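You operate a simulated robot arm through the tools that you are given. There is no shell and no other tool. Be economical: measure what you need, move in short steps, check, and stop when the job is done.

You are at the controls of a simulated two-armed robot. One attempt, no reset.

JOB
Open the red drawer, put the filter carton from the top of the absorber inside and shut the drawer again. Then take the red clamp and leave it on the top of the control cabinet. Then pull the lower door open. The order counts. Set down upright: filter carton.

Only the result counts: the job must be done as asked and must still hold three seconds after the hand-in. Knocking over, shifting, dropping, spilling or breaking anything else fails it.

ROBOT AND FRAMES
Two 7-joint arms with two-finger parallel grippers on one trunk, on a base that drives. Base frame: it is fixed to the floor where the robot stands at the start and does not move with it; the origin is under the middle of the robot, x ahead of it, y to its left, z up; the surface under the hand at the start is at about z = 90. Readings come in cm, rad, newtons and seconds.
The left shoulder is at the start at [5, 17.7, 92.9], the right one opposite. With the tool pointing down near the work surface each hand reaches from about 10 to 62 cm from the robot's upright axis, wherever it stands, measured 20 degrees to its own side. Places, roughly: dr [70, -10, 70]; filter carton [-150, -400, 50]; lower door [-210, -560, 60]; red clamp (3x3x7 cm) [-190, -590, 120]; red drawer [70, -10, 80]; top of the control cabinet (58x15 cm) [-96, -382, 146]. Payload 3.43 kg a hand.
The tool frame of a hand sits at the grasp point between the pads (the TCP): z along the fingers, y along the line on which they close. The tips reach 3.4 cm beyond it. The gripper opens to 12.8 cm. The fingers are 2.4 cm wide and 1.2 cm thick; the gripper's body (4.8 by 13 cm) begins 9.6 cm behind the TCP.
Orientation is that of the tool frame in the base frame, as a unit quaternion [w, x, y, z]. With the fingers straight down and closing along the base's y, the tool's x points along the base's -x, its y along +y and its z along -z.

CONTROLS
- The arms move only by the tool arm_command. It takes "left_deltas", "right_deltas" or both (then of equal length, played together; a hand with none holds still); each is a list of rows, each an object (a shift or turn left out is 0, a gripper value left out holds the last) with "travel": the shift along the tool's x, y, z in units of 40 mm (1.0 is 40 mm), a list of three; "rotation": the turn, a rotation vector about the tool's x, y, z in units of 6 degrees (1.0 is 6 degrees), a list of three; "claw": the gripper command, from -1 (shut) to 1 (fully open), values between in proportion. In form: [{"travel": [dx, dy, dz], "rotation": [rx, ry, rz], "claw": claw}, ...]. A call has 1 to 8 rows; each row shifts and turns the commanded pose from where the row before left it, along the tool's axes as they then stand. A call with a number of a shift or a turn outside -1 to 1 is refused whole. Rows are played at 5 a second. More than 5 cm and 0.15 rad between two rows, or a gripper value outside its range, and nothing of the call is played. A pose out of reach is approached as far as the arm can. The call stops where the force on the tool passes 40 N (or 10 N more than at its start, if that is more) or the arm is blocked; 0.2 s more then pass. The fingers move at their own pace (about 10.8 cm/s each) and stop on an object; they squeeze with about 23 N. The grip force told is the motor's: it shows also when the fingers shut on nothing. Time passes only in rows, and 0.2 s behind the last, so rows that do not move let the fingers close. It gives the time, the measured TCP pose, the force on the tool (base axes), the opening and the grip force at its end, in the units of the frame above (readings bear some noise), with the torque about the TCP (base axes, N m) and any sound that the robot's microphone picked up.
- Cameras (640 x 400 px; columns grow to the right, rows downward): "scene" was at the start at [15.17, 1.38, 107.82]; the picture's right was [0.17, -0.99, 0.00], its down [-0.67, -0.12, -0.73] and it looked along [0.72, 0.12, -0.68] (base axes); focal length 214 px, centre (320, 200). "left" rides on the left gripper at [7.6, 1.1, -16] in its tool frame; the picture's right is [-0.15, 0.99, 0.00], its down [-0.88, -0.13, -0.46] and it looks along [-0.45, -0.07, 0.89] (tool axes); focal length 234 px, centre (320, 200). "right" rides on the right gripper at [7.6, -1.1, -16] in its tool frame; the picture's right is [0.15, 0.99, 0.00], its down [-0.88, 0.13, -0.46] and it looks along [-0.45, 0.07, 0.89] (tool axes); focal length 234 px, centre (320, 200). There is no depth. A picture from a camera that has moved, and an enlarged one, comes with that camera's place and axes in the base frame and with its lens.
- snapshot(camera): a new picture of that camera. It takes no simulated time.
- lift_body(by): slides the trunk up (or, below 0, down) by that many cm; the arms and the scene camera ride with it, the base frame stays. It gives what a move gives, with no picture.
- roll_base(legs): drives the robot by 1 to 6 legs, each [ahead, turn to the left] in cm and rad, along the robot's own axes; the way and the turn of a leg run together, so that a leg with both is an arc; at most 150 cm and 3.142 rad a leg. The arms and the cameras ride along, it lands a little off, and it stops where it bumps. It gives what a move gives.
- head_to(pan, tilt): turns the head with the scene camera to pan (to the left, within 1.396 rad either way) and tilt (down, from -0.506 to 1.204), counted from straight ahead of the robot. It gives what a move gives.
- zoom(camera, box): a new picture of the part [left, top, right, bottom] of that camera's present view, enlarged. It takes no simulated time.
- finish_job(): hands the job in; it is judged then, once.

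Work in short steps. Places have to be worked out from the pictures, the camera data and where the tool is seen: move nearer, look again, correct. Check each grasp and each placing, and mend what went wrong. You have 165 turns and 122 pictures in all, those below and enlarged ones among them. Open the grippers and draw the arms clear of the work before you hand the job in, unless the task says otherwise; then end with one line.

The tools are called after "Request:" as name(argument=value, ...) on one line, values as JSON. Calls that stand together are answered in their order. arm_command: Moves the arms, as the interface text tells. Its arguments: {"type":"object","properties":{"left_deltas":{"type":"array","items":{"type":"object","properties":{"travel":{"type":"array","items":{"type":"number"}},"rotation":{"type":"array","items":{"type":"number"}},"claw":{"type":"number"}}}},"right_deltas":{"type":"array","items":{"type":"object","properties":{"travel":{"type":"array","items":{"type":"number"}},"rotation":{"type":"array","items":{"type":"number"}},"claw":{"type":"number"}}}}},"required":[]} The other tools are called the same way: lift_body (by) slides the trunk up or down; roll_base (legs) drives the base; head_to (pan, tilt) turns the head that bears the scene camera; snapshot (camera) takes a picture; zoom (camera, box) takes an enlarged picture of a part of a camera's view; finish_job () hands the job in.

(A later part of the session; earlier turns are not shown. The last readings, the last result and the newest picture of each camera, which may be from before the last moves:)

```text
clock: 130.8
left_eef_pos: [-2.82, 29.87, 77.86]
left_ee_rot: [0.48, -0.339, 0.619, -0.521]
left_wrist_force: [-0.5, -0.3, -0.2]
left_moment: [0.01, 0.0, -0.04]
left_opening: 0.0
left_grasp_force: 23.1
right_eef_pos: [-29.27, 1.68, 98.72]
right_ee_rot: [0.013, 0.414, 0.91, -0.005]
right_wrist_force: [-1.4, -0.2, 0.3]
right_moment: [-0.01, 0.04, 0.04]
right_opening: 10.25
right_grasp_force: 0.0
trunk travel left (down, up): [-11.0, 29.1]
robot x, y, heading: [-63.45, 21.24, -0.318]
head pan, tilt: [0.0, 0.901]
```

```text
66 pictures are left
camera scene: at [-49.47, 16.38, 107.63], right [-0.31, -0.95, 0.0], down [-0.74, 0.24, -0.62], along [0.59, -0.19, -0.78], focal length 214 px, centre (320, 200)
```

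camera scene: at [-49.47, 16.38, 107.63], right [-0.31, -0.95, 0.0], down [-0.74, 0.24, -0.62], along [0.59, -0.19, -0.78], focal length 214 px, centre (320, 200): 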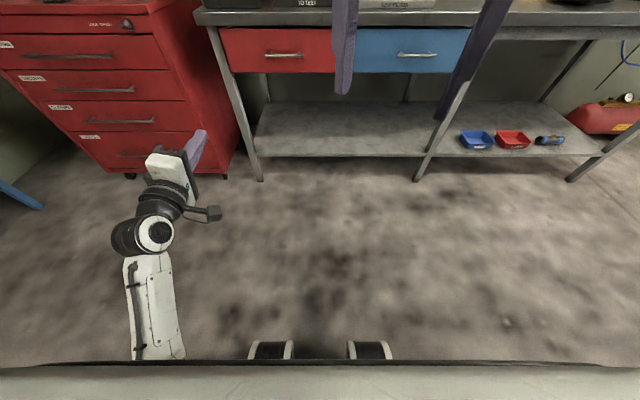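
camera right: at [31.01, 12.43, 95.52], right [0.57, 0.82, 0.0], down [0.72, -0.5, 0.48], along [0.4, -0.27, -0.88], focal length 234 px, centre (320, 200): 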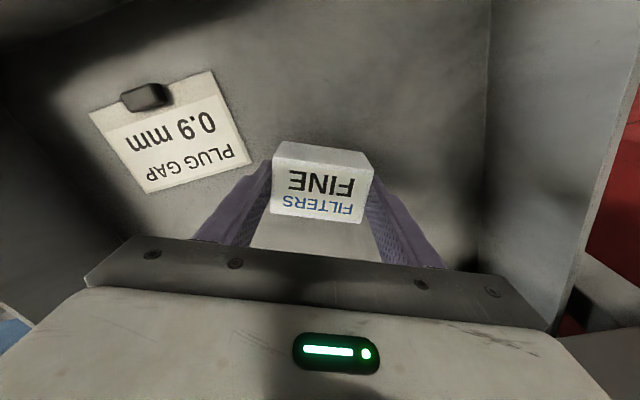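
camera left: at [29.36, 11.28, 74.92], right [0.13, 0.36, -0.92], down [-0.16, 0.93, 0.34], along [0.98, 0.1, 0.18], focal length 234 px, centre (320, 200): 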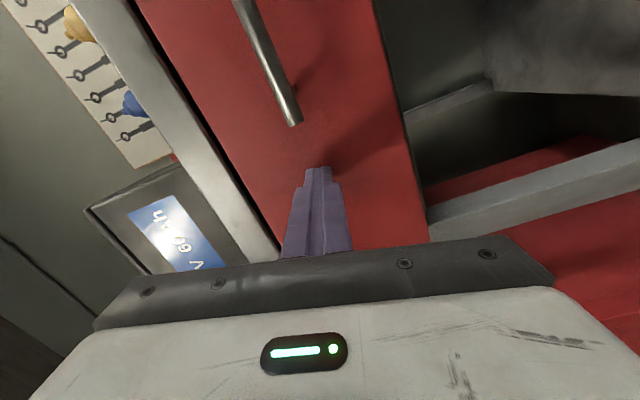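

The drawer is flush. Now I drive down the aisle again to scout a route to the clamp.

Request:
roll_base(legs=[[0, -1.44], [140, 0], [110, 0]])

Request:
lift_body(by=28)

Request:
head_to(pan=-0.35, tilt=0.45)

Request:
snapshot(camera="scene")

```text
clock: 146.5
left_eef_pos: [-97.85, -282.62, 77.88]
left_ee_rot: [-0.013, -0.158, -0.687, 0.709]
left_wrist_force: [0.8, -0.5, -0.8]
left_moment: [-0.03, -0.04, -0.01]
left_opening: 0.0
left_grasp_force: 23.1
right_eef_pos: [-128.76, -259.57, 98.72]
right_ee_rot: [0.007, 0.914, 0.405, -0.013]
right_wrist_force: [-0.5, 0.6, -0.6]
right_moment: [0.01, 0.01, -0.04]
right_opening: 10.22
right_grasp_force: 0.1
trunk travel left (down, up): [-11.0, 29.1]
robot x, y, heading: [-114.0, -223.54, -1.774]
head pan, tilt: [0.0, 0.901]
```

```text
clock: 149.3
left_eef_pos: [-97.86, -282.53, 105.95]
left_ee_rot: [-0.013, -0.158, -0.688, 0.709]
left_wrist_force: [0.1, 0.0, 0.2]
left_moment: [-0.01, -0.02, 0.0]
left_opening: 0.0
left_grasp_force: 22.7
right_eef_pos: [-128.9, -259.58, 126.74]
right_ee_rot: [0.007, 0.914, 0.406, -0.013]
right_wrist_force: [-0.2, -0.4, 0.0]
right_moment: [0.01, -0.03, 0.03]
right_opening: 10.22
right_grasp_force: 0.0
trunk travel left (down, up): [-39.0, 1.1]
robot x, y, heading: [-113.7, -223.3, -1.771]
head pan, tilt: [0.0, 0.901]
```

```text
clock: 150.2
left_eef_pos: [-97.82, -282.67, 105.97]
left_ee_rot: [-0.013, -0.158, -0.688, 0.708]
left_wrist_force: [0.0, -0.2, -0.7]
left_moment: [0.01, 0.0, 0.0]
left_opening: 0.0
left_grasp_force: 23.1
right_eef_pos: [-128.9, -259.5, 126.6]
right_ee_rot: [0.007, 0.914, 0.405, -0.013]
right_wrist_force: [-0.7, 0.9, 0.6]
right_moment: [0.01, 0.03, -0.01]
right_opening: 10.23
right_grasp_force: 0.1
trunk travel left (down, up): [-39.0, 1.1]
robot x, y, heading: [-113.59, -223.44, -1.772]
head pan, tilt: [-0.351, 0.45]
```

```text
65 pictures are left
camera scene: at [-119.96, -238.26, 139.45], right [-0.85, 0.52, 0.0], down [0.23, 0.37, -0.9], along [-0.47, -0.77, -0.44], focal length 214 px, centre (320, 200)
```

scene: 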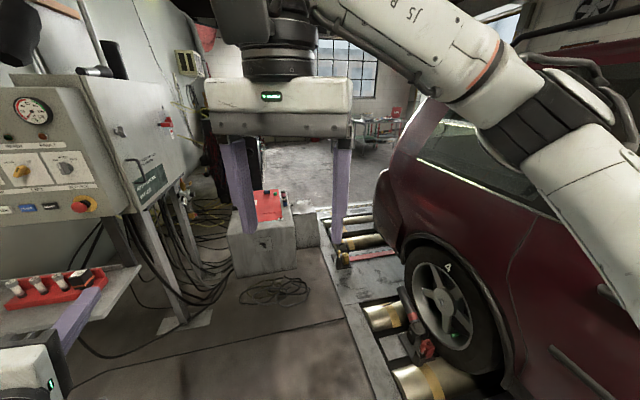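

My right hand blocks the view. I shift it right and down, and look again.

Request:
arm_command(right_deltas=[{"travel": [-0.45, -0.8, 0.6]}, {"travel": [-0.45, -0.8, 0.6]}, {"travel": [-0.45, -0.8, 0.6]}, {"travel": [-0.45, -0.8, 0.6]}, {"travel": [-0.2, -0.8, 0.6]}, {}])

Request:
head_to(pan=-0.1, tilt=0.3)

Request:
snapshot(camera="scene")

```text
clock: 151.6
left_eef_pos: [-97.81, -282.68, 105.93]
left_ee_rot: [-0.014, -0.158, -0.687, 0.709]
left_wrist_force: [0.3, 0.0, 0.3]
left_moment: [-0.01, 0.0, 0.0]
left_opening: 0.01
left_grasp_force: 23.4
right_eef_pos: [-146.29, -254.98, 115.0]
right_ee_rot: [0.007, 0.914, 0.406, -0.013]
right_wrist_force: [-1.5, -0.7, -0.2]
right_moment: [-0.01, 0.01, 0.0]
right_opening: 10.23
right_grasp_force: 0.1
trunk travel left (down, up): [-39.0, 1.1]
robot x, y, heading: [-113.57, -223.74, -1.775]
head pan, tilt: [-0.351, 0.45]
```

```text
clock: 152.4
left_eef_pos: [-97.77, -282.6, 106.07]
left_ee_rot: [-0.013, -0.157, -0.687, 0.709]
left_wrist_force: [0.5, -0.2, -0.7]
left_moment: [-0.01, -0.01, 0.03]
left_opening: 0.0
left_grasp_force: 23.2
right_eef_pos: [-146.3, -254.89, 115.01]
right_ee_rot: [0.006, 0.914, 0.405, -0.013]
right_wrist_force: [0.6, 0.4, -0.6]
right_moment: [-0.02, 0.03, 0.0]
right_opening: 10.23
right_grasp_force: 0.0
trunk travel left (down, up): [-39.0, 1.1]
robot x, y, heading: [-113.61, -223.48, -1.77]
head pan, tilt: [-0.099, 0.3]
```

```text
64 pictures are left
camera scene: at [-117.91, -239.34, 140.85], right [-0.96, 0.29, 0.0], down [0.09, 0.28, -0.96], along [-0.28, -0.91, -0.3], focal length 214 px, centre (320, 200)
```

scene: 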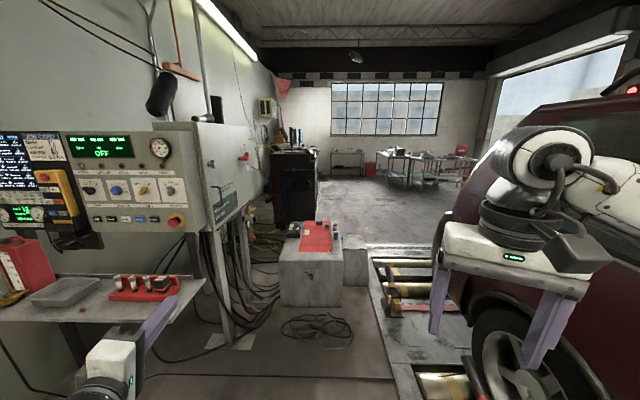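

Request:
zoom(camera="scene", box=[190, 90, 430, 240])

Request:
zoom(camera="scene", box=[220, 180, 460, 330])

```text
2.67 times, centred on (310, 165) of scene
camera zoom: at [-117.91, -239.34, 140.85], right [-0.96, 0.29, 0.0], down [0.09, 0.28, -0.96], along [-0.28, -0.91, -0.3], focal length 572 px, centre (347, 293)
```

zoom: 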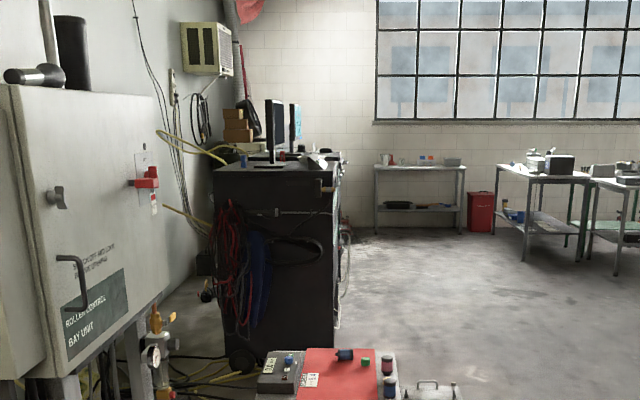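

```text
2.67 times, centred on (340, 255) of scene
camera zoom: at [-117.91, -239.34, 140.85], right [-0.96, 0.29, 0.0], down [0.09, 0.28, -0.96], along [-0.28, -0.91, -0.3], focal length 572 px, centre (267, 53)
```

zoom: 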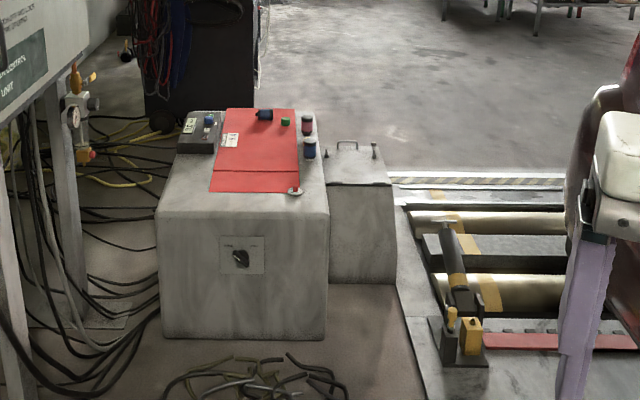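

The clamp and door belong to the black trolley beyond the dyno rollers. I look at the rollers/plate to judge whether the base can cross there.

Request:
head_to(pan=-0.55, tilt=0.75)

Request:
snapshot(camera="scene")

```text
clock: 153.3
left_eef_pos: [-97.82, -282.62, 105.93]
left_ee_rot: [-0.013, -0.157, -0.687, 0.709]
left_wrist_force: [-1.5, -0.8, 0.2]
left_moment: [0.02, -0.01, -0.01]
left_opening: 0.0
left_grasp_force: 23.5
right_eef_pos: [-146.29, -254.93, 115.04]
right_ee_rot: [0.007, 0.914, 0.405, -0.013]
right_wrist_force: [0.4, -0.4, -0.2]
right_moment: [0.0, 0.04, 0.01]
right_opening: 10.23
right_grasp_force: 0.1
trunk travel left (down, up): [-39.0, 1.1]
robot x, y, heading: [-114.09, -223.34, -1.768]
head pan, tilt: [-0.55, 0.75]
```

```text
61 pictures are left
camera scene: at [-120.79, -236.49, 136.82], right [-0.73, 0.68, 0.0], down [0.46, 0.5, -0.73], along [-0.5, -0.54, -0.68], focal length 214 px, centre (320, 200)
```

scene: 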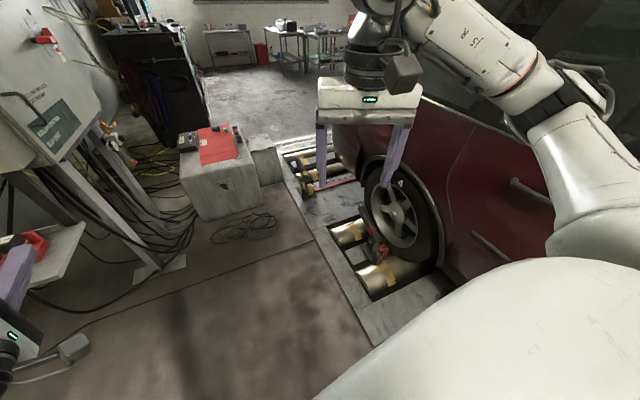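

The rollers lie in open pits with only ~55 cm between boxes and car, too tight. I'll go round the car instead: tuck the right hand back, reverse to the start area, and look along the other side.

Request:
arm_command(right_deltas=[{"travel": [0.45, 0.8, 0]}, {"travel": [0.45, 0.8, 0]}, {"travel": [0.45, 0.8, 0]}, {"travel": [0.45, 0.8, 0]}, {"travel": [0.2, 0.8, 0]}, {}])

Request:
roll_base(legs=[[-150, 0], [-135, 0]])

Request:
head_to(pan=-1.3, tilt=0.3)

Request:
snapshot(camera="scene")

```text
clock: 154.7
left_eef_pos: [-97.78, -282.51, 105.98]
left_ee_rot: [-0.013, -0.158, -0.687, 0.709]
left_wrist_force: [-0.2, 0.0, -0.5]
left_moment: [0.01, 0.01, -0.03]
left_opening: 0.0
left_grasp_force: 22.8
right_eef_pos: [-129.1, -259.83, 114.65]
right_ee_rot: [0.007, 0.914, 0.405, -0.013]
right_wrist_force: [0.4, 0.5, 0.7]
right_moment: [-0.02, -0.01, 0.02]
right_opening: 10.26
right_grasp_force: 0.0
trunk travel left (down, up): [-39.0, 1.1]
robot x, y, heading: [-113.83, -223.28, -1.772]
head pan, tilt: [-0.55, 0.75]
```

```text
clock: 168.4
left_eef_pos: [-41.78, -3.98, 105.96]
left_ee_rot: [-0.017, -0.155, -0.688, 0.709]
left_wrist_force: [0.3, -0.2, -0.4]
left_moment: [0.0, -0.03, 0.05]
left_opening: 0.0
left_grasp_force: 23.9
right_eef_pos: [-73.43, 18.51, 114.74]
right_ee_rot: [0.007, 0.912, 0.409, -0.013]
right_wrist_force: [0.0, -0.9, -0.9]
right_moment: [-0.03, -0.01, 0.01]
right_opening: 10.25
right_grasp_force: 0.1
trunk travel left (down, up): [-39.0, 1.1]
robot x, y, heading: [-58.14, 54.74, -1.765]
head pan, tilt: [-0.55, 0.75]
```

```text
clock: 169.5
left_eef_pos: [-41.9, -3.83, 105.92]
left_ee_rot: [-0.017, -0.154, -0.688, 0.709]
left_wrist_force: [-0.4, 0.5, 0.1]
left_moment: [0.02, 0.0, 0.01]
left_opening: 0.0
left_grasp_force: 23.0
right_eef_pos: [-73.33, 18.54, 114.65]
right_ee_rot: [0.007, 0.912, 0.41, -0.013]
right_wrist_force: [0.0, 0.3, -0.6]
right_moment: [-0.03, -0.02, 0.0]
right_opening: 10.25
right_grasp_force: 0.2
trunk travel left (down, up): [-39.0, 1.1]
robot x, y, heading: [-58.38, 54.86, -1.762]
head pan, tilt: [-1.3, 0.3]
```

```text
60 pictures are left
camera scene: at [-68.98, 47.28, 140.85], right [-0.08, 1.0, 0.0], down [0.3, 0.02, -0.96], along [-0.95, -0.08, -0.3], focal length 214 px, centre (320, 200)
```

scene: 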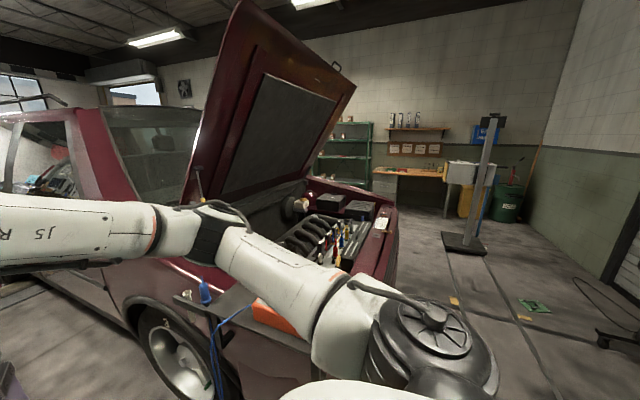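

The car's nose is here and floor in front of it looks free, with a post further on. I back up 45 cm more, face across the car's front and look.

Request:
roll_base(legs=[[-45, 0], [0, -1.69]])

Request:
head_to(pan=0.0, tilt=0.35)

Request:
snapshot(camera="scene")

```text
clock: 176.3
left_eef_pos: [-109.76, 87.87, 106.02]
left_ee_rot: [-0.511, 0.611, 0.351, -0.491]
left_wrist_force: [0.3, -0.3, 0.2]
left_moment: [0.02, 0.01, -0.02]
left_opening: 0.0
left_grasp_force: 23.0
right_eef_pos: [-84.73, 117.34, 114.52]
right_ee_rot: [-0.005, 0.919, -0.395, -0.014]
right_wrist_force: [1.2, -0.3, 0.2]
right_moment: [0.03, -0.01, -0.03]
right_opening: 10.24
right_grasp_force: 0.0
trunk travel left (down, up): [-39.0, 1.1]
robot x, y, heading: [-49.87, 99.36, 2.865]
head pan, tilt: [-1.3, 0.3]
```

```text
clock: 177.7
left_eef_pos: [-109.82, 87.84, 106.0]
left_ee_rot: [-0.511, 0.612, 0.351, -0.492]
left_wrist_force: [-0.2, 0.7, -0.5]
left_moment: [0.02, 0.0, 0.0]
left_opening: 0.01
left_grasp_force: 22.8
right_eef_pos: [-84.64, 117.33, 114.57]
right_ee_rot: [-0.005, 0.918, -0.395, -0.014]
right_wrist_force: [0.7, -1.4, 0.0]
right_moment: [-0.01, -0.01, 0.01]
right_opening: 10.23
right_grasp_force: 0.1
trunk travel left (down, up): [-39.0, 1.1]
robot x, y, heading: [-49.67, 99.25, 2.867]
head pan, tilt: [0.0, 0.351]
```

```text
59 pictures are left
camera scene: at [-65.42, 103.68, 140.38], right [0.27, 0.96, 0.0], down [0.33, -0.09, -0.94], along [-0.9, 0.26, -0.34], focal length 214 px, centre (320, 200)
```

scene: 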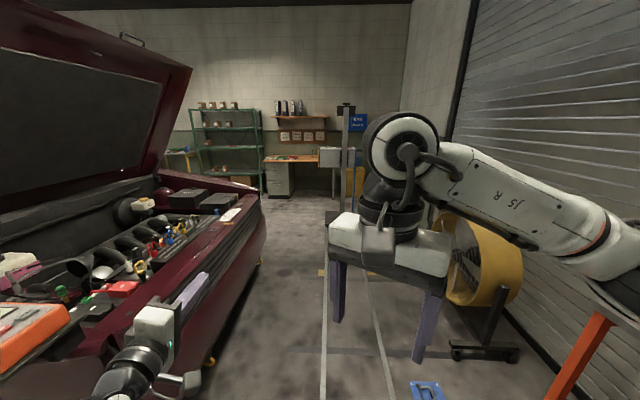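

Floor in front of the car is clear (bumper line ~60 cm to my left). Drive across 150 cm and look left down the other side.

Request:
roll_base(legs=[[0, -0.04], [150, 0]])

Request:
snapshot(camera="scene")

Request:
head_to(pan=0.9, tilt=0.35)

Request:
snapshot(camera="scene")

```text
clock: 185.7
left_eef_pos: [-254.75, 136.58, 105.93]
left_ee_rot: [-0.519, 0.617, 0.34, -0.483]
left_wrist_force: [0.2, 0.2, -0.3]
left_moment: [0.01, -0.02, 0.04]
left_opening: 0.0
left_grasp_force: 23.1
right_eef_pos: [-228.61, 165.23, 114.69]
right_ee_rot: [-0.005, 0.912, -0.411, -0.014]
right_wrist_force: [-0.1, -0.8, 0.6]
right_moment: [0.01, -0.03, 0.02]
right_opening: 10.23
right_grasp_force: 0.1
trunk travel left (down, up): [-39.0, 1.1]
robot x, y, heading: [-194.42, 146.02, 2.83]
head pan, tilt: [0.0, 0.351]
```

```text
58 pictures are left
camera scene: at [-209.83, 150.98, 140.38], right [0.3, 0.95, 0.0], down [0.33, -0.1, -0.94], along [-0.89, 0.29, -0.34], focal length 214 px, centre (320, 200)
```

scene: 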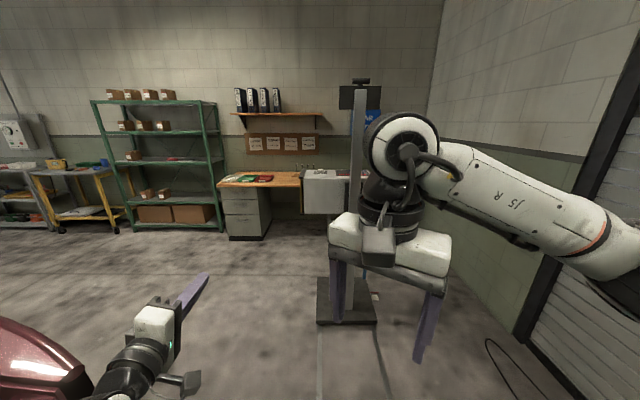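

```text
clock: 186.8
left_eef_pos: [-254.72, 136.73, 105.86]
left_ee_rot: [-0.52, 0.617, 0.341, -0.483]
left_wrist_force: [-0.5, 0.0, 0.7]
left_moment: [0.01, 0.04, 0.0]
left_opening: 0.01
left_grasp_force: 22.6
right_eef_pos: [-228.6, 165.25, 114.71]
right_ee_rot: [-0.004, 0.912, -0.41, -0.014]
right_wrist_force: [-1.6, 1.0, 0.1]
right_moment: [0.01, -0.01, 0.0]
right_opening: 10.24
right_grasp_force: 0.0
trunk travel left (down, up): [-39.0, 1.1]
robot x, y, heading: [-194.31, 145.73, 2.834]
head pan, tilt: [0.901, 0.351]
```

```text
57 pictures are left
camera scene: at [-208.68, 142.95, 140.38], right [-0.56, 0.83, 0.0], down [0.29, 0.19, -0.94], along [-0.78, -0.52, -0.34], focal length 214 px, centre (320, 200)
```

scene: 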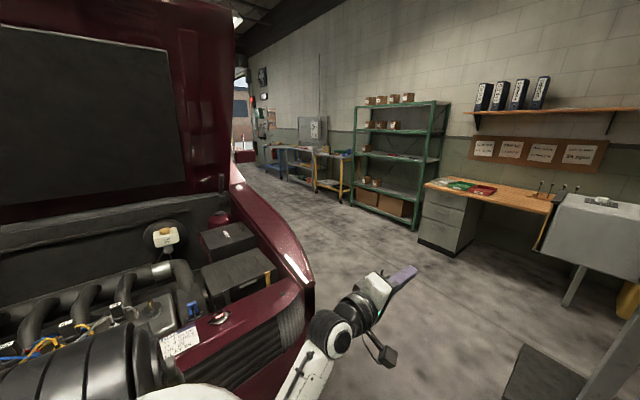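

The far-side aisle is wide. I continue 102 cm, turn left, and drift to the middle of that aisle.

Request:
roll_base(legs=[[102, 0], [0, 1.17], [140, 0], [0, 0.38]])

Request:
head_to(pan=0.0, tilt=0.3)

Request:
snapshot(camera="scene")

```text
clock: 191.7
left_eef_pos: [-348.0, 166.1, 106.29]
left_ee_rot: [-0.519, 0.615, 0.341, -0.485]
left_wrist_force: [1.1, 0.1, -0.8]
left_moment: [-0.01, 0.0, -0.01]
left_opening: 0.0
left_grasp_force: 23.2
right_eef_pos: [-321.61, 194.45, 114.56]
right_ee_rot: [-0.009, 0.916, -0.4, -0.016]
right_wrist_force: [-1.1, 0.7, -0.3]
right_moment: [-0.04, 0.03, -0.01]
right_opening: 10.25
right_grasp_force: 0.0
trunk travel left (down, up): [-39.0, 1.1]
robot x, y, heading: [-288.02, 175.62, 2.831]
head pan, tilt: [0.901, 0.351]
stopped in leg 1: the robot was blocked; the commanded pose is now the measured one
```

```text
clock: 192.9
left_eef_pos: [-347.98, 166.07, 106.4]
left_ee_rot: [-0.519, 0.615, 0.342, -0.485]
left_wrist_force: [1.1, -0.6, 0.3]
left_moment: [-0.02, -0.01, 0.0]
left_opening: 0.0
left_grasp_force: 23.5
right_eef_pos: [-321.63, 194.61, 114.51]
right_ee_rot: [-0.007, 0.916, -0.401, -0.017]
right_wrist_force: [0.5, 0.9, 0.2]
right_moment: [-0.02, 0.02, 0.01]
right_opening: 10.27
right_grasp_force: 0.0
trunk travel left (down, up): [-39.0, 1.1]
robot x, y, heading: [-287.99, 175.58, 2.837]
head pan, tilt: [0.0, 0.3]
```

```text
56 pictures are left
camera scene: at [-303.03, 180.58, 140.94], right [0.3, 0.95, 0.0], down [0.28, -0.09, -0.96], along [-0.91, 0.29, -0.29], focal length 214 px, centre (320, 200)
```

scene: 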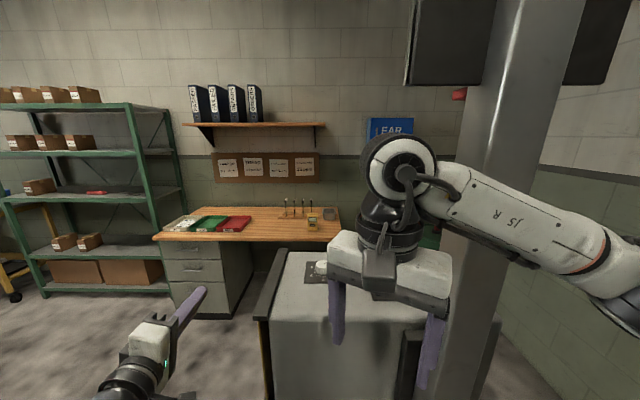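

Bumped lightly near the post (my right forearm is beside it). I back off 22 cm and look left before turning.

Request:
roll_base(legs=[[-22, 0]])

Request:
snapshot(camera="scene")

Request:
head_to(pan=1.2, tilt=0.5)

Request:
snapshot(camera="scene")

```text
clock: 194.6
left_eef_pos: [-327.82, 159.73, 105.89]
left_ee_rot: [-0.519, 0.617, 0.342, -0.482]
left_wrist_force: [0.2, -0.1, 0.5]
left_moment: [0.03, 0.0, -0.01]
left_opening: 0.0
left_grasp_force: 22.7
right_eef_pos: [-301.23, 188.18, 114.25]
right_ee_rot: [-0.009, 0.915, -0.403, -0.014]
right_wrist_force: [1.2, 0.7, -0.5]
right_moment: [0.02, 0.05, -0.02]
right_opening: 10.24
right_grasp_force: 0.1
trunk travel left (down, up): [-39.0, 1.1]
robot x, y, heading: [-267.6, 169.28, 2.833]
head pan, tilt: [0.0, 0.3]
```

```text
55 pictures are left
camera scene: at [-282.82, 174.05, 140.87], right [0.31, 0.95, 0.0], down [0.28, -0.09, -0.96], along [-0.91, 0.29, -0.29], focal length 214 px, centre (320, 200)
```

scene: 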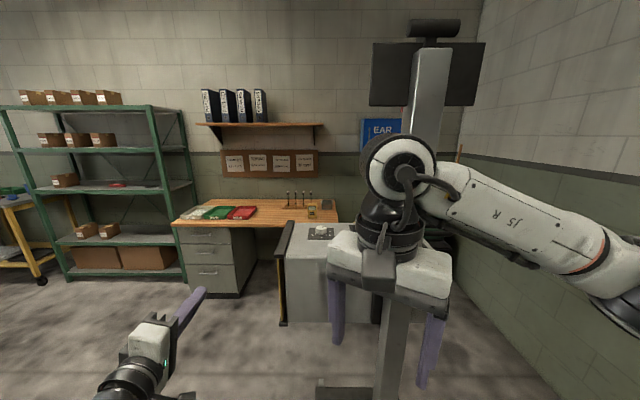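

```text
clock: 196.0
left_eef_pos: [-327.73, 159.82, 106.05]
left_ee_rot: [-0.519, 0.617, 0.341, -0.483]
left_wrist_force: [-0.4, -0.4, 0.6]
left_moment: [0.01, -0.04, -0.01]
left_opening: 0.0
left_grasp_force: 22.9
right_eef_pos: [-301.5, 188.18, 114.27]
right_ee_rot: [-0.01, 0.915, -0.404, -0.014]
right_wrist_force: [0.3, 0.5, 0.0]
right_moment: [0.0, 0.0, 0.03]
right_opening: 10.27
right_grasp_force: 0.1
trunk travel left (down, up): [-39.0, 1.1]
robot x, y, heading: [-267.75, 168.96, 2.836]
head pan, tilt: [1.201, 0.499]
```

```text
54 pictures are left
camera scene: at [-279.74, 164.15, 139.01], right [-0.78, 0.63, 0.0], down [0.3, 0.37, -0.88], along [-0.55, -0.68, -0.48], focal length 214 px, centre (320, 200)
```

scene: 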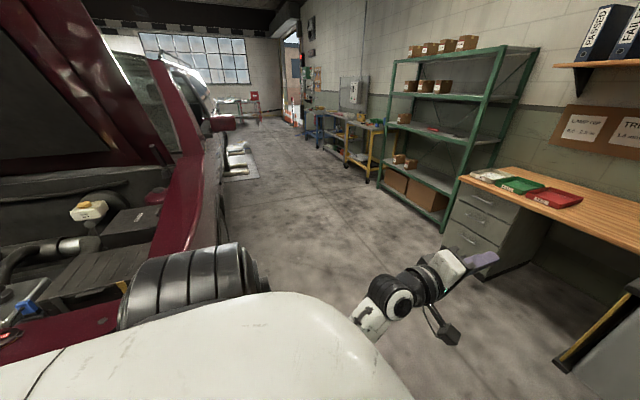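

The far aisle is open (car side f≈-290, shelves at f≈-490). Turn and drive into it.

Request:
roll_base(legs=[[0, 0.967], [140, 0], [0, 0.59], [120, 0]])

Request:
head_to(pan=0.15, tilt=0.3)

Request:
snapshot(camera="scene")

```text
clock: 212.6
left_eef_pos: [-412.52, -86.95, 106.04]
left_ee_rot: [0.044, -0.211, -0.673, 0.708]
left_wrist_force: [-0.9, 0.5, -0.1]
left_moment: [-0.01, 0.0, 0.0]
left_opening: 0.01
left_grasp_force: 23.1
right_eef_pos: [-439.68, -59.19, 114.4]
right_ee_rot: [0.002, 0.94, 0.34, -0.015]
right_wrist_force: [0.0, 0.3, -0.3]
right_moment: [-0.02, -0.02, -0.01]
right_opening: 10.23
right_grasp_force: 0.0
trunk travel left (down, up): [-39.0, 1.1]
robot x, y, heading: [-418.87, -26.11, -1.924]
head pan, tilt: [1.201, 0.499]
```

```text
clock: 213.9
left_eef_pos: [-412.55, -86.9, 106.08]
left_ee_rot: [0.043, -0.211, -0.673, 0.708]
left_wrist_force: [0.3, 0.7, 0.0]
left_moment: [0.0, -0.01, -0.03]
left_opening: 0.0
left_grasp_force: 22.9
right_eef_pos: [-439.52, -59.04, 114.39]
right_ee_rot: [0.002, 0.94, 0.34, -0.016]
right_wrist_force: [-0.1, 0.5, 0.5]
right_moment: [-0.02, 0.0, 0.01]
right_opening: 10.22
right_grasp_force: 0.0
trunk travel left (down, up): [-39.0, 1.1]
robot x, y, heading: [-419.22, -25.96, -1.927]
head pan, tilt: [0.15, 0.3]
```

```text
53 pictures are left
camera scene: at [-423.4, -41.81, 140.85], right [-0.98, 0.21, 0.0], down [0.06, 0.29, -0.96], along [-0.2, -0.93, -0.3], focal length 214 px, centre (320, 200)
```

scene: 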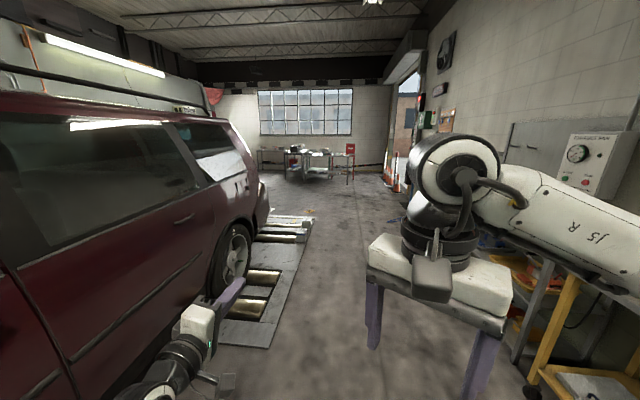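

Clear ahead. Drive 350 cm down this aisle, then look left toward the trolley.

Request:
roll_base(legs=[[150, 0], [150, 0], [80, 0]])

Request:
head_to(pan=0.75, tilt=0.3)

Request:
snapshot(camera="scene")

```text
clock: 232.3
left_eef_pos: [-546.4, -442.83, 105.95]
left_ee_rot: [0.045, -0.212, -0.673, 0.707]
left_wrist_force: [-0.6, -0.7, -0.1]
left_moment: [0.0, -0.01, 0.01]
left_opening: 0.0
left_grasp_force: 22.4
right_eef_pos: [-573.41, -414.87, 114.32]
right_ee_rot: [0.002, 0.941, 0.338, -0.016]
right_wrist_force: [0.0, 0.2, -0.2]
right_moment: [0.02, 0.03, 0.02]
right_opening: 10.23
right_grasp_force: 0.1
trunk travel left (down, up): [-39.0, 1.1]
robot x, y, heading: [-552.64, -382.1, -1.935]
head pan, tilt: [0.15, 0.3]
```

```text
clock: 233.3
left_eef_pos: [-546.53, -442.87, 106.05]
left_ee_rot: [0.045, -0.213, -0.672, 0.708]
left_wrist_force: [-0.9, -0.8, 1.1]
left_moment: [0.0, 0.01, -0.01]
left_opening: 0.01
left_grasp_force: 23.3
right_eef_pos: [-573.38, -414.97, 114.36]
right_ee_rot: [0.003, 0.941, 0.338, -0.017]
right_wrist_force: [0.1, -0.3, 0.3]
right_moment: [-0.04, 0.02, -0.01]
right_opening: 10.24
right_grasp_force: 0.1
trunk travel left (down, up): [-39.0, 1.1]
robot x, y, heading: [-552.78, -381.98, -1.936]
head pan, tilt: [0.75, 0.3]
```

```text
52 pictures are left
camera scene: at [-551.66, -397.24, 140.85], right [-0.93, -0.38, 0.0], down [-0.11, 0.27, -0.96], along [0.36, -0.88, -0.3], focal length 214 px, centre (320, 200)
```

scene: 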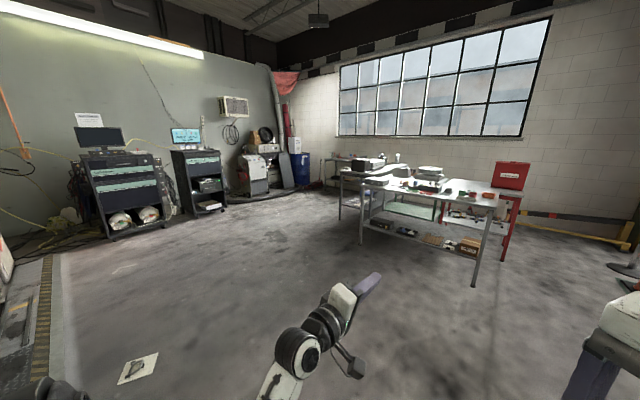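

The open area with two carts against the left wall. Zoom on them.

Request:
zoom(camera="scene", box=[50, 105, 290, 255])

```text
2.67 times, centred on (170, 180) of scene
camera zoom: at [-551.66, -397.24, 140.85], right [-0.93, -0.38, 0.0], down [-0.11, 0.27, -0.96], along [0.36, -0.88, -0.3], focal length 572 px, centre (720, 253)
```

zoom: 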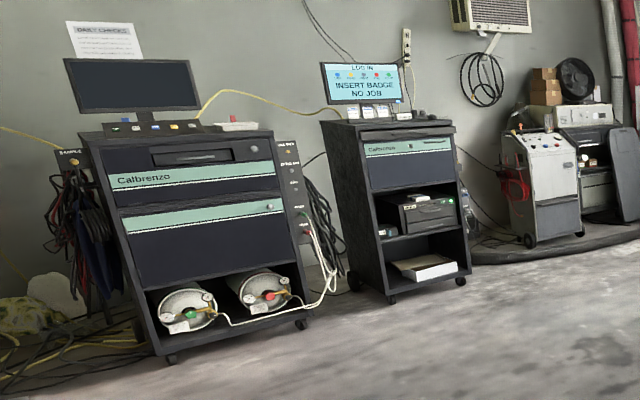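

Trolley 1 has the upper and lower doors facing this open area; its lower door is at about [-208,-553,60]. I drive round to face it from ~130 cm.

Request:
roll_base(legs=[[66, 0], [0, 1.61], [140, 0], [110, 0]])

Request:
head_to(pan=0.0, tilt=0.4)

Request:
snapshot(camera="scene")

```text
clock: 252.6
left_eef_pos: [-280.46, -525.19, 106.04]
left_ee_rot: [0.47, -0.327, 0.625, -0.531]
left_wrist_force: [-0.2, 1.3, -0.2]
left_moment: [-0.04, -0.02, 0.02]
left_opening: 0.0
left_grasp_force: 23.0
right_eef_pos: [-308.22, -552.27, 114.34]
right_ee_rot: [0.013, 0.424, 0.906, -0.01]
right_wrist_force: [0.9, 1.1, -0.7]
right_moment: [0.0, 0.05, -0.01]
right_opening: 10.25
right_grasp_force: 0.0
trunk travel left (down, up): [-39.0, 1.1]
robot x, y, heading: [-341.35, -531.71, -0.356]
head pan, tilt: [0.75, 0.3]
```

```text
clock: 253.7
left_eef_pos: [-280.47, -525.14, 106.02]
left_ee_rot: [0.47, -0.327, 0.625, -0.531]
left_wrist_force: [0.4, -0.6, -0.3]
left_moment: [-0.01, 0.01, 0.01]
left_opening: 0.0
left_grasp_force: 23.0
right_eef_pos: [-308.22, -552.26, 114.32]
right_ee_rot: [0.014, 0.424, 0.906, -0.009]
right_wrist_force: [1.9, -0.5, 1.1]
right_moment: [-0.03, 0.01, -0.01]
right_opening: 10.23
right_grasp_force: 0.0
trunk travel left (down, up): [-39.0, 1.1]
robot x, y, heading: [-340.88, -531.25, -0.361]
head pan, tilt: [0.0, 0.4]
```

```text
50 pictures are left
camera scene: at [-326.03, -537.45, 139.93], right [-0.35, -0.94, 0.0], down [-0.36, 0.14, -0.92], along [0.86, -0.32, -0.39], focal length 214 px, centre (320, 200)
```

scene: 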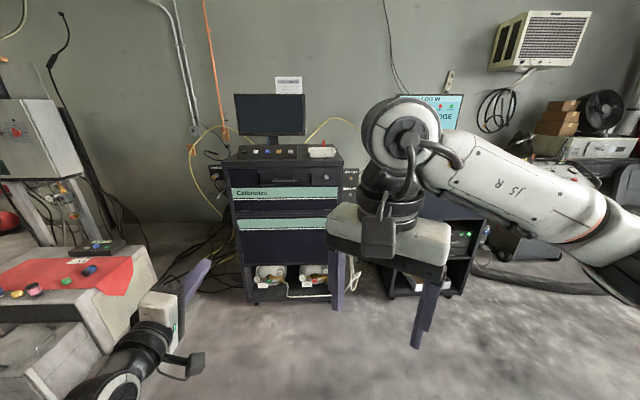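

Zoom on the trolley top and doors.

Request:
zoom(camera="scene", box=[220, 130, 364, 220])

Request:
zoom(camera="scene", box=[220, 200, 364, 290])

```text
4.44 times, centred on (292, 175) of scene
camera zoom: at [-326.03, -537.45, 139.93], right [-0.35, -0.94, 0.0], down [-0.36, 0.14, -0.92], along [0.86, -0.32, -0.39], focal length 953 px, centre (444, 311)
```

zoom: 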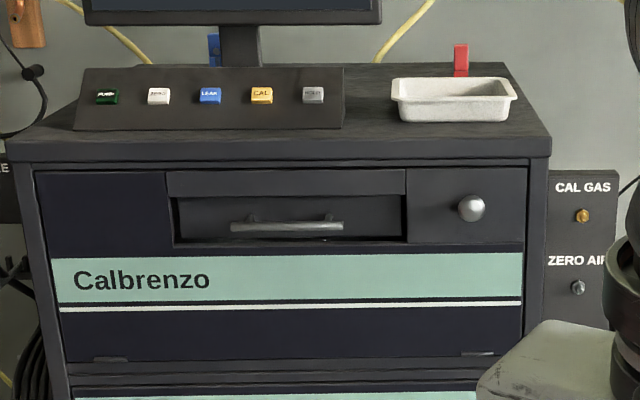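

```text
4.44 times, centred on (292, 245) of scene
camera zoom: at [-326.03, -537.45, 139.93], right [-0.35, -0.94, 0.0], down [-0.36, 0.14, -0.92], along [0.86, -0.32, -0.39], focal length 953 px, centre (444, 0)
```

zoom: 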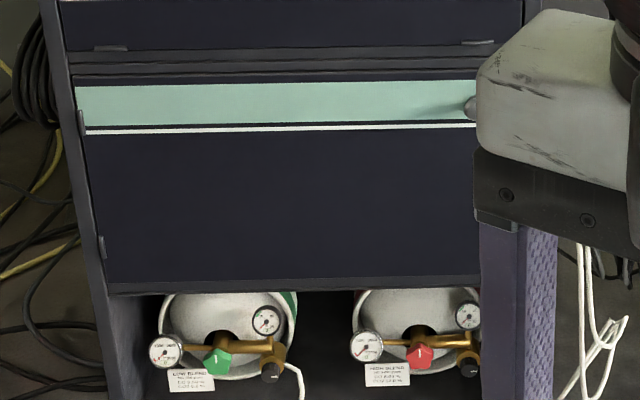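

The red clamp stands behind the white tray on the top right; the lower door's knob is at its upper right, hinges on the left. I raise both hands and square the right gripper.

Request:
arm_command(left_deltas=[{"travel": [0, -1, 0]}, {"travel": [0, -1, 0]}, {"travel": [0, -1, 0]}, {"travel": [0, -1, 0]}, {"travel": [0, -1, 0]}, {"travel": [0, -1, 0]}, {}], right_deltas=[{"travel": [0, 0, -1], "rotation": [0, 0, -0.88]}, {"travel": [0, 0, -1], "rotation": [0, 0, -0.88]}, {"travel": [0, 0, -1], "rotation": [0, 0, -0.88]}, {"travel": [0, 0, -1], "rotation": [0, 0, -0.88]}, {"travel": [0, 0, -1], "rotation": [0, 0, -0.88]}, {"travel": [0, 0, -1], "rotation": [0, 0, -0.88]}, {}])

Request:
snapshot(camera="scene")

```text
clock: 254.5
left_eef_pos: [-280.58, -525.02, 115.21]
left_ee_rot: [0.514, -0.288, 0.653, -0.476]
left_wrist_force: [0.4, -0.7, -0.3]
left_moment: [-0.01, 0.0, 0.02]
left_opening: 0.02
left_grasp_force: 22.8
right_eef_pos: [-308.38, -552.07, 124.75]
right_ee_rot: [0.014, 0.312, 0.95, -0.01]
right_wrist_force: [-0.4, -0.3, -0.2]
right_moment: [0.03, -0.04, 0.04]
right_opening: 10.25
right_grasp_force: 0.0
trunk travel left (down, up): [-39.0, 1.1]
robot x, y, heading: [-341.53, -531.56, -0.36]
head pan, tilt: [0.0, 0.4]
stopped in row 3 (left hand): the arm was blocked; the commanded pose is now the measured one
```

```text
47 pictures are left
camera scene: at [-326.04, -537.44, 139.92], right [-0.35, -0.94, 0.0], down [-0.36, 0.14, -0.92], along [0.86, -0.32, -0.39], focal length 214 px, centre (320, 200)
```

scene: 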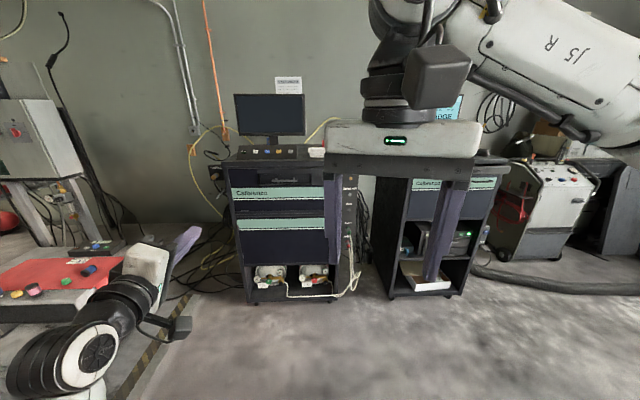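

The left arm is stuck near a limit. I unwind it to the tool-down pose, while the right hand finishes rising and turning.

Request:
arm_command(left_deltas=[{"rotation": [-0.596, 0.938, 0.635]}, {"rotation": [-0.596, 0.938, 0.635]}, {"rotation": [-0.596, 0.938, 0.635]}, {"rotation": [-0.596, 0.938, 0.635]}, {"rotation": [-0.596, 0.938, 0.635]}, {"rotation": [-0.596, 0.938, 0.635]}, {"rotation": [-0.596, 0.938, 0.635]}, {}], right_deltas=[{"travel": [0, 0, -1], "rotation": [0, 0, -0.88]}, {"travel": [0, 0, -1], "rotation": [0, 0, -0.88]}, {"travel": [0, 0, -1], "rotation": [0, 0, -0.88]}, {}, {}, {}, {}, {}])

Request:
arm_command(left_deltas=[{"rotation": [-0.596, 0.938, 0.635]}, {"rotation": [-0.596, 0.938, 0.635]}, {"rotation": [-0.596, 0.938, 0.635]}, {"rotation": [-0.596, 0.938, 0.635]}, {"rotation": [-0.596, 0.938, 0.635]}, {"rotation": [-0.596, 0.938, 0.635]}, {"rotation": [-0.596, 0.938, 0.635]}, {}])

```text
clock: 256.3
left_eef_pos: [-280.65, -525.07, 115.14]
left_ee_rot: [0.288, -0.06, 0.917, -0.268]
left_wrist_force: [-0.4, 0.1, -1.2]
left_moment: [0.01, -0.02, -0.04]
left_opening: 0.02
left_grasp_force: 22.8
right_eef_pos: [-308.41, -551.8, 136.54]
right_ee_rot: [0.011, 0.179, 0.984, -0.012]
right_wrist_force: [-0.2, 0.2, 0.5]
right_moment: [0.0, -0.01, 0.0]
right_opening: 10.22
right_grasp_force: 0.0
trunk travel left (down, up): [-39.0, 1.1]
robot x, y, heading: [-341.07, -531.86, -0.356]
head pan, tilt: [0.0, 0.4]
```

```text
clock: 258.1
left_eef_pos: [-280.51, -524.97, 115.18]
left_ee_rot: [-0.001, 0.179, 0.984, -0.002]
left_wrist_force: [0.1, 1.0, -0.1]
left_moment: [-0.01, 0.0, 0.0]
left_opening: 0.0
left_grasp_force: 23.2
right_eef_pos: [-308.46, -551.67, 136.54]
right_ee_rot: [0.011, 0.179, 0.984, -0.012]
right_wrist_force: [0.4, 0.4, -0.4]
right_moment: [-0.01, 0.02, 0.0]
right_opening: 10.25
right_grasp_force: 0.1
trunk travel left (down, up): [-39.0, 1.1]
robot x, y, heading: [-341.23, -531.95, -0.357]
head pan, tilt: [0.0, 0.4]
```

Left hand is tool-down again. I raise and retract it, then drive ahead 65 cm toward the trolley.

Request:
arm_command(left_deltas=[{"travel": [0.7, 0, -0.7]}, {"travel": [0.7, 0, -0.7]}, {"travel": [0.7, 0, -0.7]}, {"travel": [0.7, 0, -0.7]}, {"travel": [0.7, 0, -0.7]}, {}])

Request:
roll_base(legs=[[0, 0.037], [65, 0]])

Request:
snapshot(camera="scene")

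Request:
snapshot(camera="right")

```text
clock: 259.5
left_eef_pos: [-293.7, -520.1, 129.16]
left_ee_rot: [-0.001, 0.178, 0.984, 0.0]
left_wrist_force: [-0.1, -0.4, -0.5]
left_moment: [-0.04, 0.07, -0.01]
left_opening: 0.0
left_grasp_force: 22.9
right_eef_pos: [-308.49, -551.77, 136.63]
right_ee_rot: [0.011, 0.179, 0.984, -0.013]
right_wrist_force: [-0.3, -0.6, 0.7]
right_moment: [0.0, 0.03, -0.01]
right_opening: 10.26
right_grasp_force: 0.0
trunk travel left (down, up): [-39.0, 1.1]
robot x, y, heading: [-341.31, -531.7, -0.356]
head pan, tilt: [0.0, 0.4]
```

```text
clock: 263.5
left_eef_pos: [-231.99, -539.54, 129.16]
left_ee_rot: [0.0, 0.163, 0.987, -0.001]
left_wrist_force: [-0.2, 0.2, 0.6]
left_moment: [-0.04, 0.01, 0.0]
left_opening: 0.02
left_grasp_force: 23.2
right_eef_pos: [-245.67, -571.55, 136.59]
right_ee_rot: [0.011, 0.165, 0.986, -0.013]
right_wrist_force: [-0.4, 0.6, -0.5]
right_moment: [0.03, 0.0, -0.01]
right_opening: 10.25
right_grasp_force: 0.0
trunk travel left (down, up): [-39.0, 1.1]
robot x, y, heading: [-278.8, -552.49, -0.326]
head pan, tilt: [0.0, 0.4]
```

```text
46 pictures are left
camera scene: at [-263.67, -557.84, 139.92], right [-0.32, -0.95, 0.0], down [-0.37, 0.12, -0.92], along [0.87, -0.3, -0.39], focal length 214 px, centre (320, 200)
```

scene: 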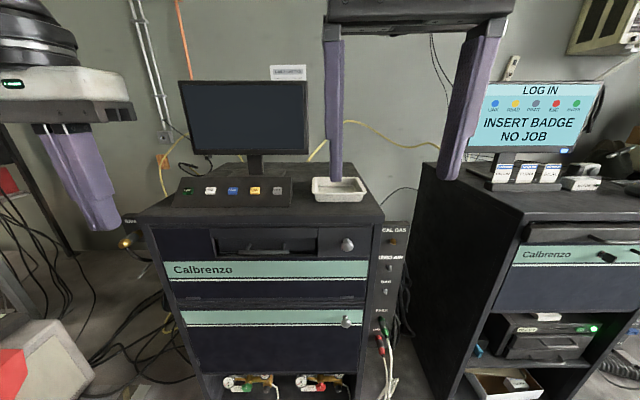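

```text
45 pictures are left
camera right: at [-253.52, -569.83, 152.35], right [0.18, 0.98, -0.02], down [0.87, -0.15, 0.48], along [0.46, -0.11, -0.88], focal length 234 px, centre (320, 200)
```

right: 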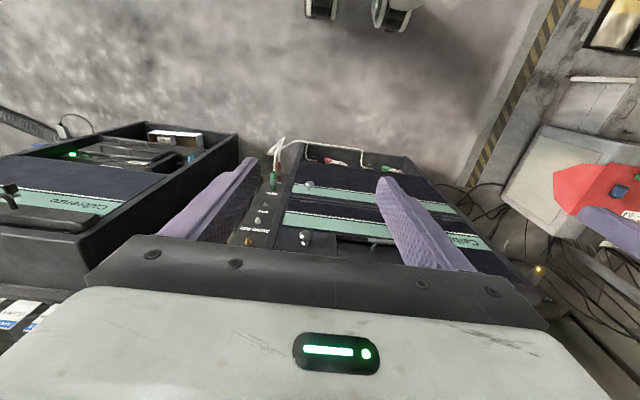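

Triangulating: trolley front at f≈-29, top z≈113.5, clamp at about [-188.5,-591.4,117]. To reach over, I tilt the right tool 40° forward and drive ahead 27 cm.

Request:
arm_command(right_deltas=[{"rotation": [0, -1, 0], "claw": 0.3}, {"rotation": [0, -1, 0]}, {"rotation": [0, -1, 0]}, {"rotation": [0, -1, 0]}, {"rotation": [0, -1, 0]}, {"rotation": [0, -1, 0]}, {"rotation": [0, -0.8, 0]}, {}])

Request:
roll_base(legs=[[27, 0]])

Request:
snapshot(camera="right")

Request:
snapshot(camera="scene")

```text
clock: 265.3
left_eef_pos: [-232.09, -539.61, 129.19]
left_ee_rot: [0.0, 0.163, 0.987, -0.001]
left_wrist_force: [0.9, -0.2, 0.1]
left_moment: [0.0, 0.01, 0.0]
left_opening: 0.01
left_grasp_force: 23.1
right_eef_pos: [-245.79, -571.59, 136.63]
right_ee_rot: [0.354, 0.15, 0.921, -0.068]
right_wrist_force: [0.4, 0.2, 0.4]
right_moment: [-0.01, 0.03, -0.04]
right_opening: 8.31
right_grasp_force: 0.1
trunk travel left (down, up): [-39.0, 1.1]
robot x, y, heading: [-279.03, -552.35, -0.328]
head pan, tilt: [0.0, 0.4]
```

```text
clock: 267.2
left_eef_pos: [-206.49, -548.23, 129.14]
left_ee_rot: [0.0, 0.164, 0.986, -0.001]
left_wrist_force: [0.6, 0.5, 0.6]
left_moment: [0.01, 0.01, -0.03]
left_opening: 0.0
left_grasp_force: 23.4
right_eef_pos: [-220.11, -580.29, 136.58]
right_ee_rot: [0.354, 0.15, 0.921, -0.068]
right_wrist_force: [0.3, -0.9, 0.2]
right_moment: [0.02, 0.02, 0.0]
right_opening: 8.3
right_grasp_force: 0.0
trunk travel left (down, up): [-39.0, 1.1]
robot x, y, heading: [-253.73, -561.31, -0.328]
head pan, tilt: [0.0, 0.4]
```

```text
44 pictures are left
camera right: at [-236.01, -575.98, 143.33], right [0.22, 0.97, -0.12], down [0.37, 0.03, 0.93], along [0.9, -0.25, -0.36], focal length 234 px, centre (320, 200)
```

right: 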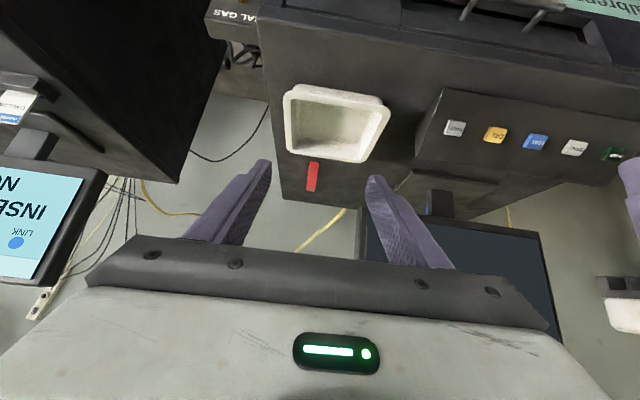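

```text
43 pictures are left
camera scene: at [-238.06, -566.32, 139.97], right [-0.3, -0.95, 0.0], down [-0.37, 0.12, -0.92], along [0.88, -0.28, -0.38], focal length 214 px, centre (320, 200)
```

scene: 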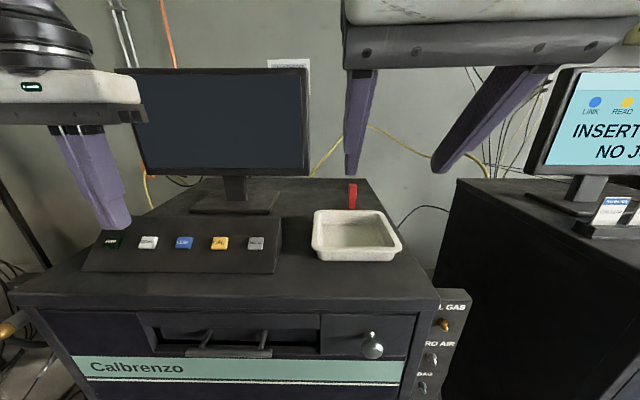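

Clamp fixed at [-187.1,-592,117.7]. Move to a pre-grasp 12 cm short along the tool axis.

Request:
arm_command(right_deltas=[{"travel": [-0.48, 0, 0.9]}, {"travel": [-0.48, 0, 0.9]}, {"travel": [-0.48, 0, 0.9]}, {"travel": [-0.48, 0, 0.9]}, {"travel": [-0.48, 0, 0.9]}, {"travel": [-0.48, 0, 0.9]}, {"travel": [-0.48, 0, 0.9]}, {}])

Request:
snapshot(camera="right")

```text
clock: 269.0
left_eef_pos: [-206.4, -548.26, 129.32]
left_ee_rot: [0.001, 0.164, 0.986, -0.002]
left_wrist_force: [-0.8, 0.4, 0.2]
left_moment: [0.01, -0.04, 0.0]
left_opening: 0.02
left_grasp_force: 22.9
right_eef_pos: [-194.87, -589.05, 126.93]
right_ee_rot: [0.355, 0.149, 0.92, -0.069]
right_wrist_force: [-1.6, 0.2, -0.2]
right_moment: [-0.03, 0.01, 0.03]
right_opening: 8.31
right_grasp_force: 0.1
trunk travel left (down, up): [-39.0, 1.1]
robot x, y, heading: [-253.4, -561.27, -0.329]
head pan, tilt: [0.0, 0.4]
```

```text
42 pictures are left
camera right: at [-210.75, -584.8, 133.61], right [0.22, 0.97, -0.12], down [0.37, 0.03, 0.93], along [0.9, -0.25, -0.36], focal length 234 px, centre (320, 200)
```

right: 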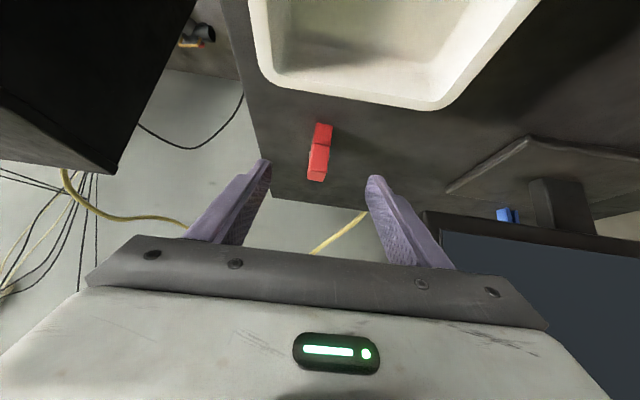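

Well centred and clear of the monitor (6 cm). Advance 12 cm and close.

Request:
arm_command(right_deltas=[{"travel": [0, 0, 1]}, {"travel": [0, 0, 1]}, {"travel": [0, 0, 0.95]}, {}, {"claw": -1}, {"claw": -1}, {"claw": -1}, {"claw": -1}])

Request:
snapshot(camera="right")

```text
clock: 270.8
left_eef_pos: [-206.54, -548.26, 129.17]
left_ee_rot: [0.0, 0.165, 0.986, -0.001]
left_wrist_force: [0.0, 0.4, 0.3]
left_moment: [0.03, 0.01, 0.02]
left_opening: 0.02
left_grasp_force: 23.1
right_eef_pos: [-187.56, -591.95, 118.24]
right_ee_rot: [0.355, 0.151, 0.92, -0.07]
right_wrist_force: [-0.3, -0.1, -0.2]
right_moment: [-0.02, 0.0, -0.01]
right_opening: 2.16
right_grasp_force: 23.0
trunk travel left (down, up): [-39.0, 1.1]
robot x, y, heading: [-253.45, -561.06, -0.326]
head pan, tilt: [0.0, 0.4]
```

```text
41 pictures are left
camera right: at [-203.26, -587.64, 124.9], right [0.22, 0.97, -0.12], down [0.37, 0.03, 0.93], along [0.9, -0.25, -0.36], focal length 234 px, centre (320, 200)
```

right: 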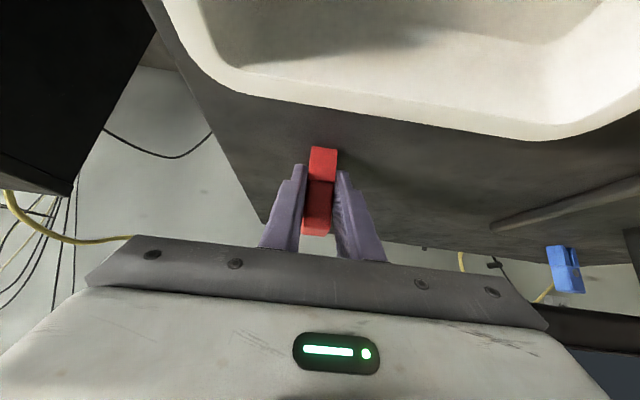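

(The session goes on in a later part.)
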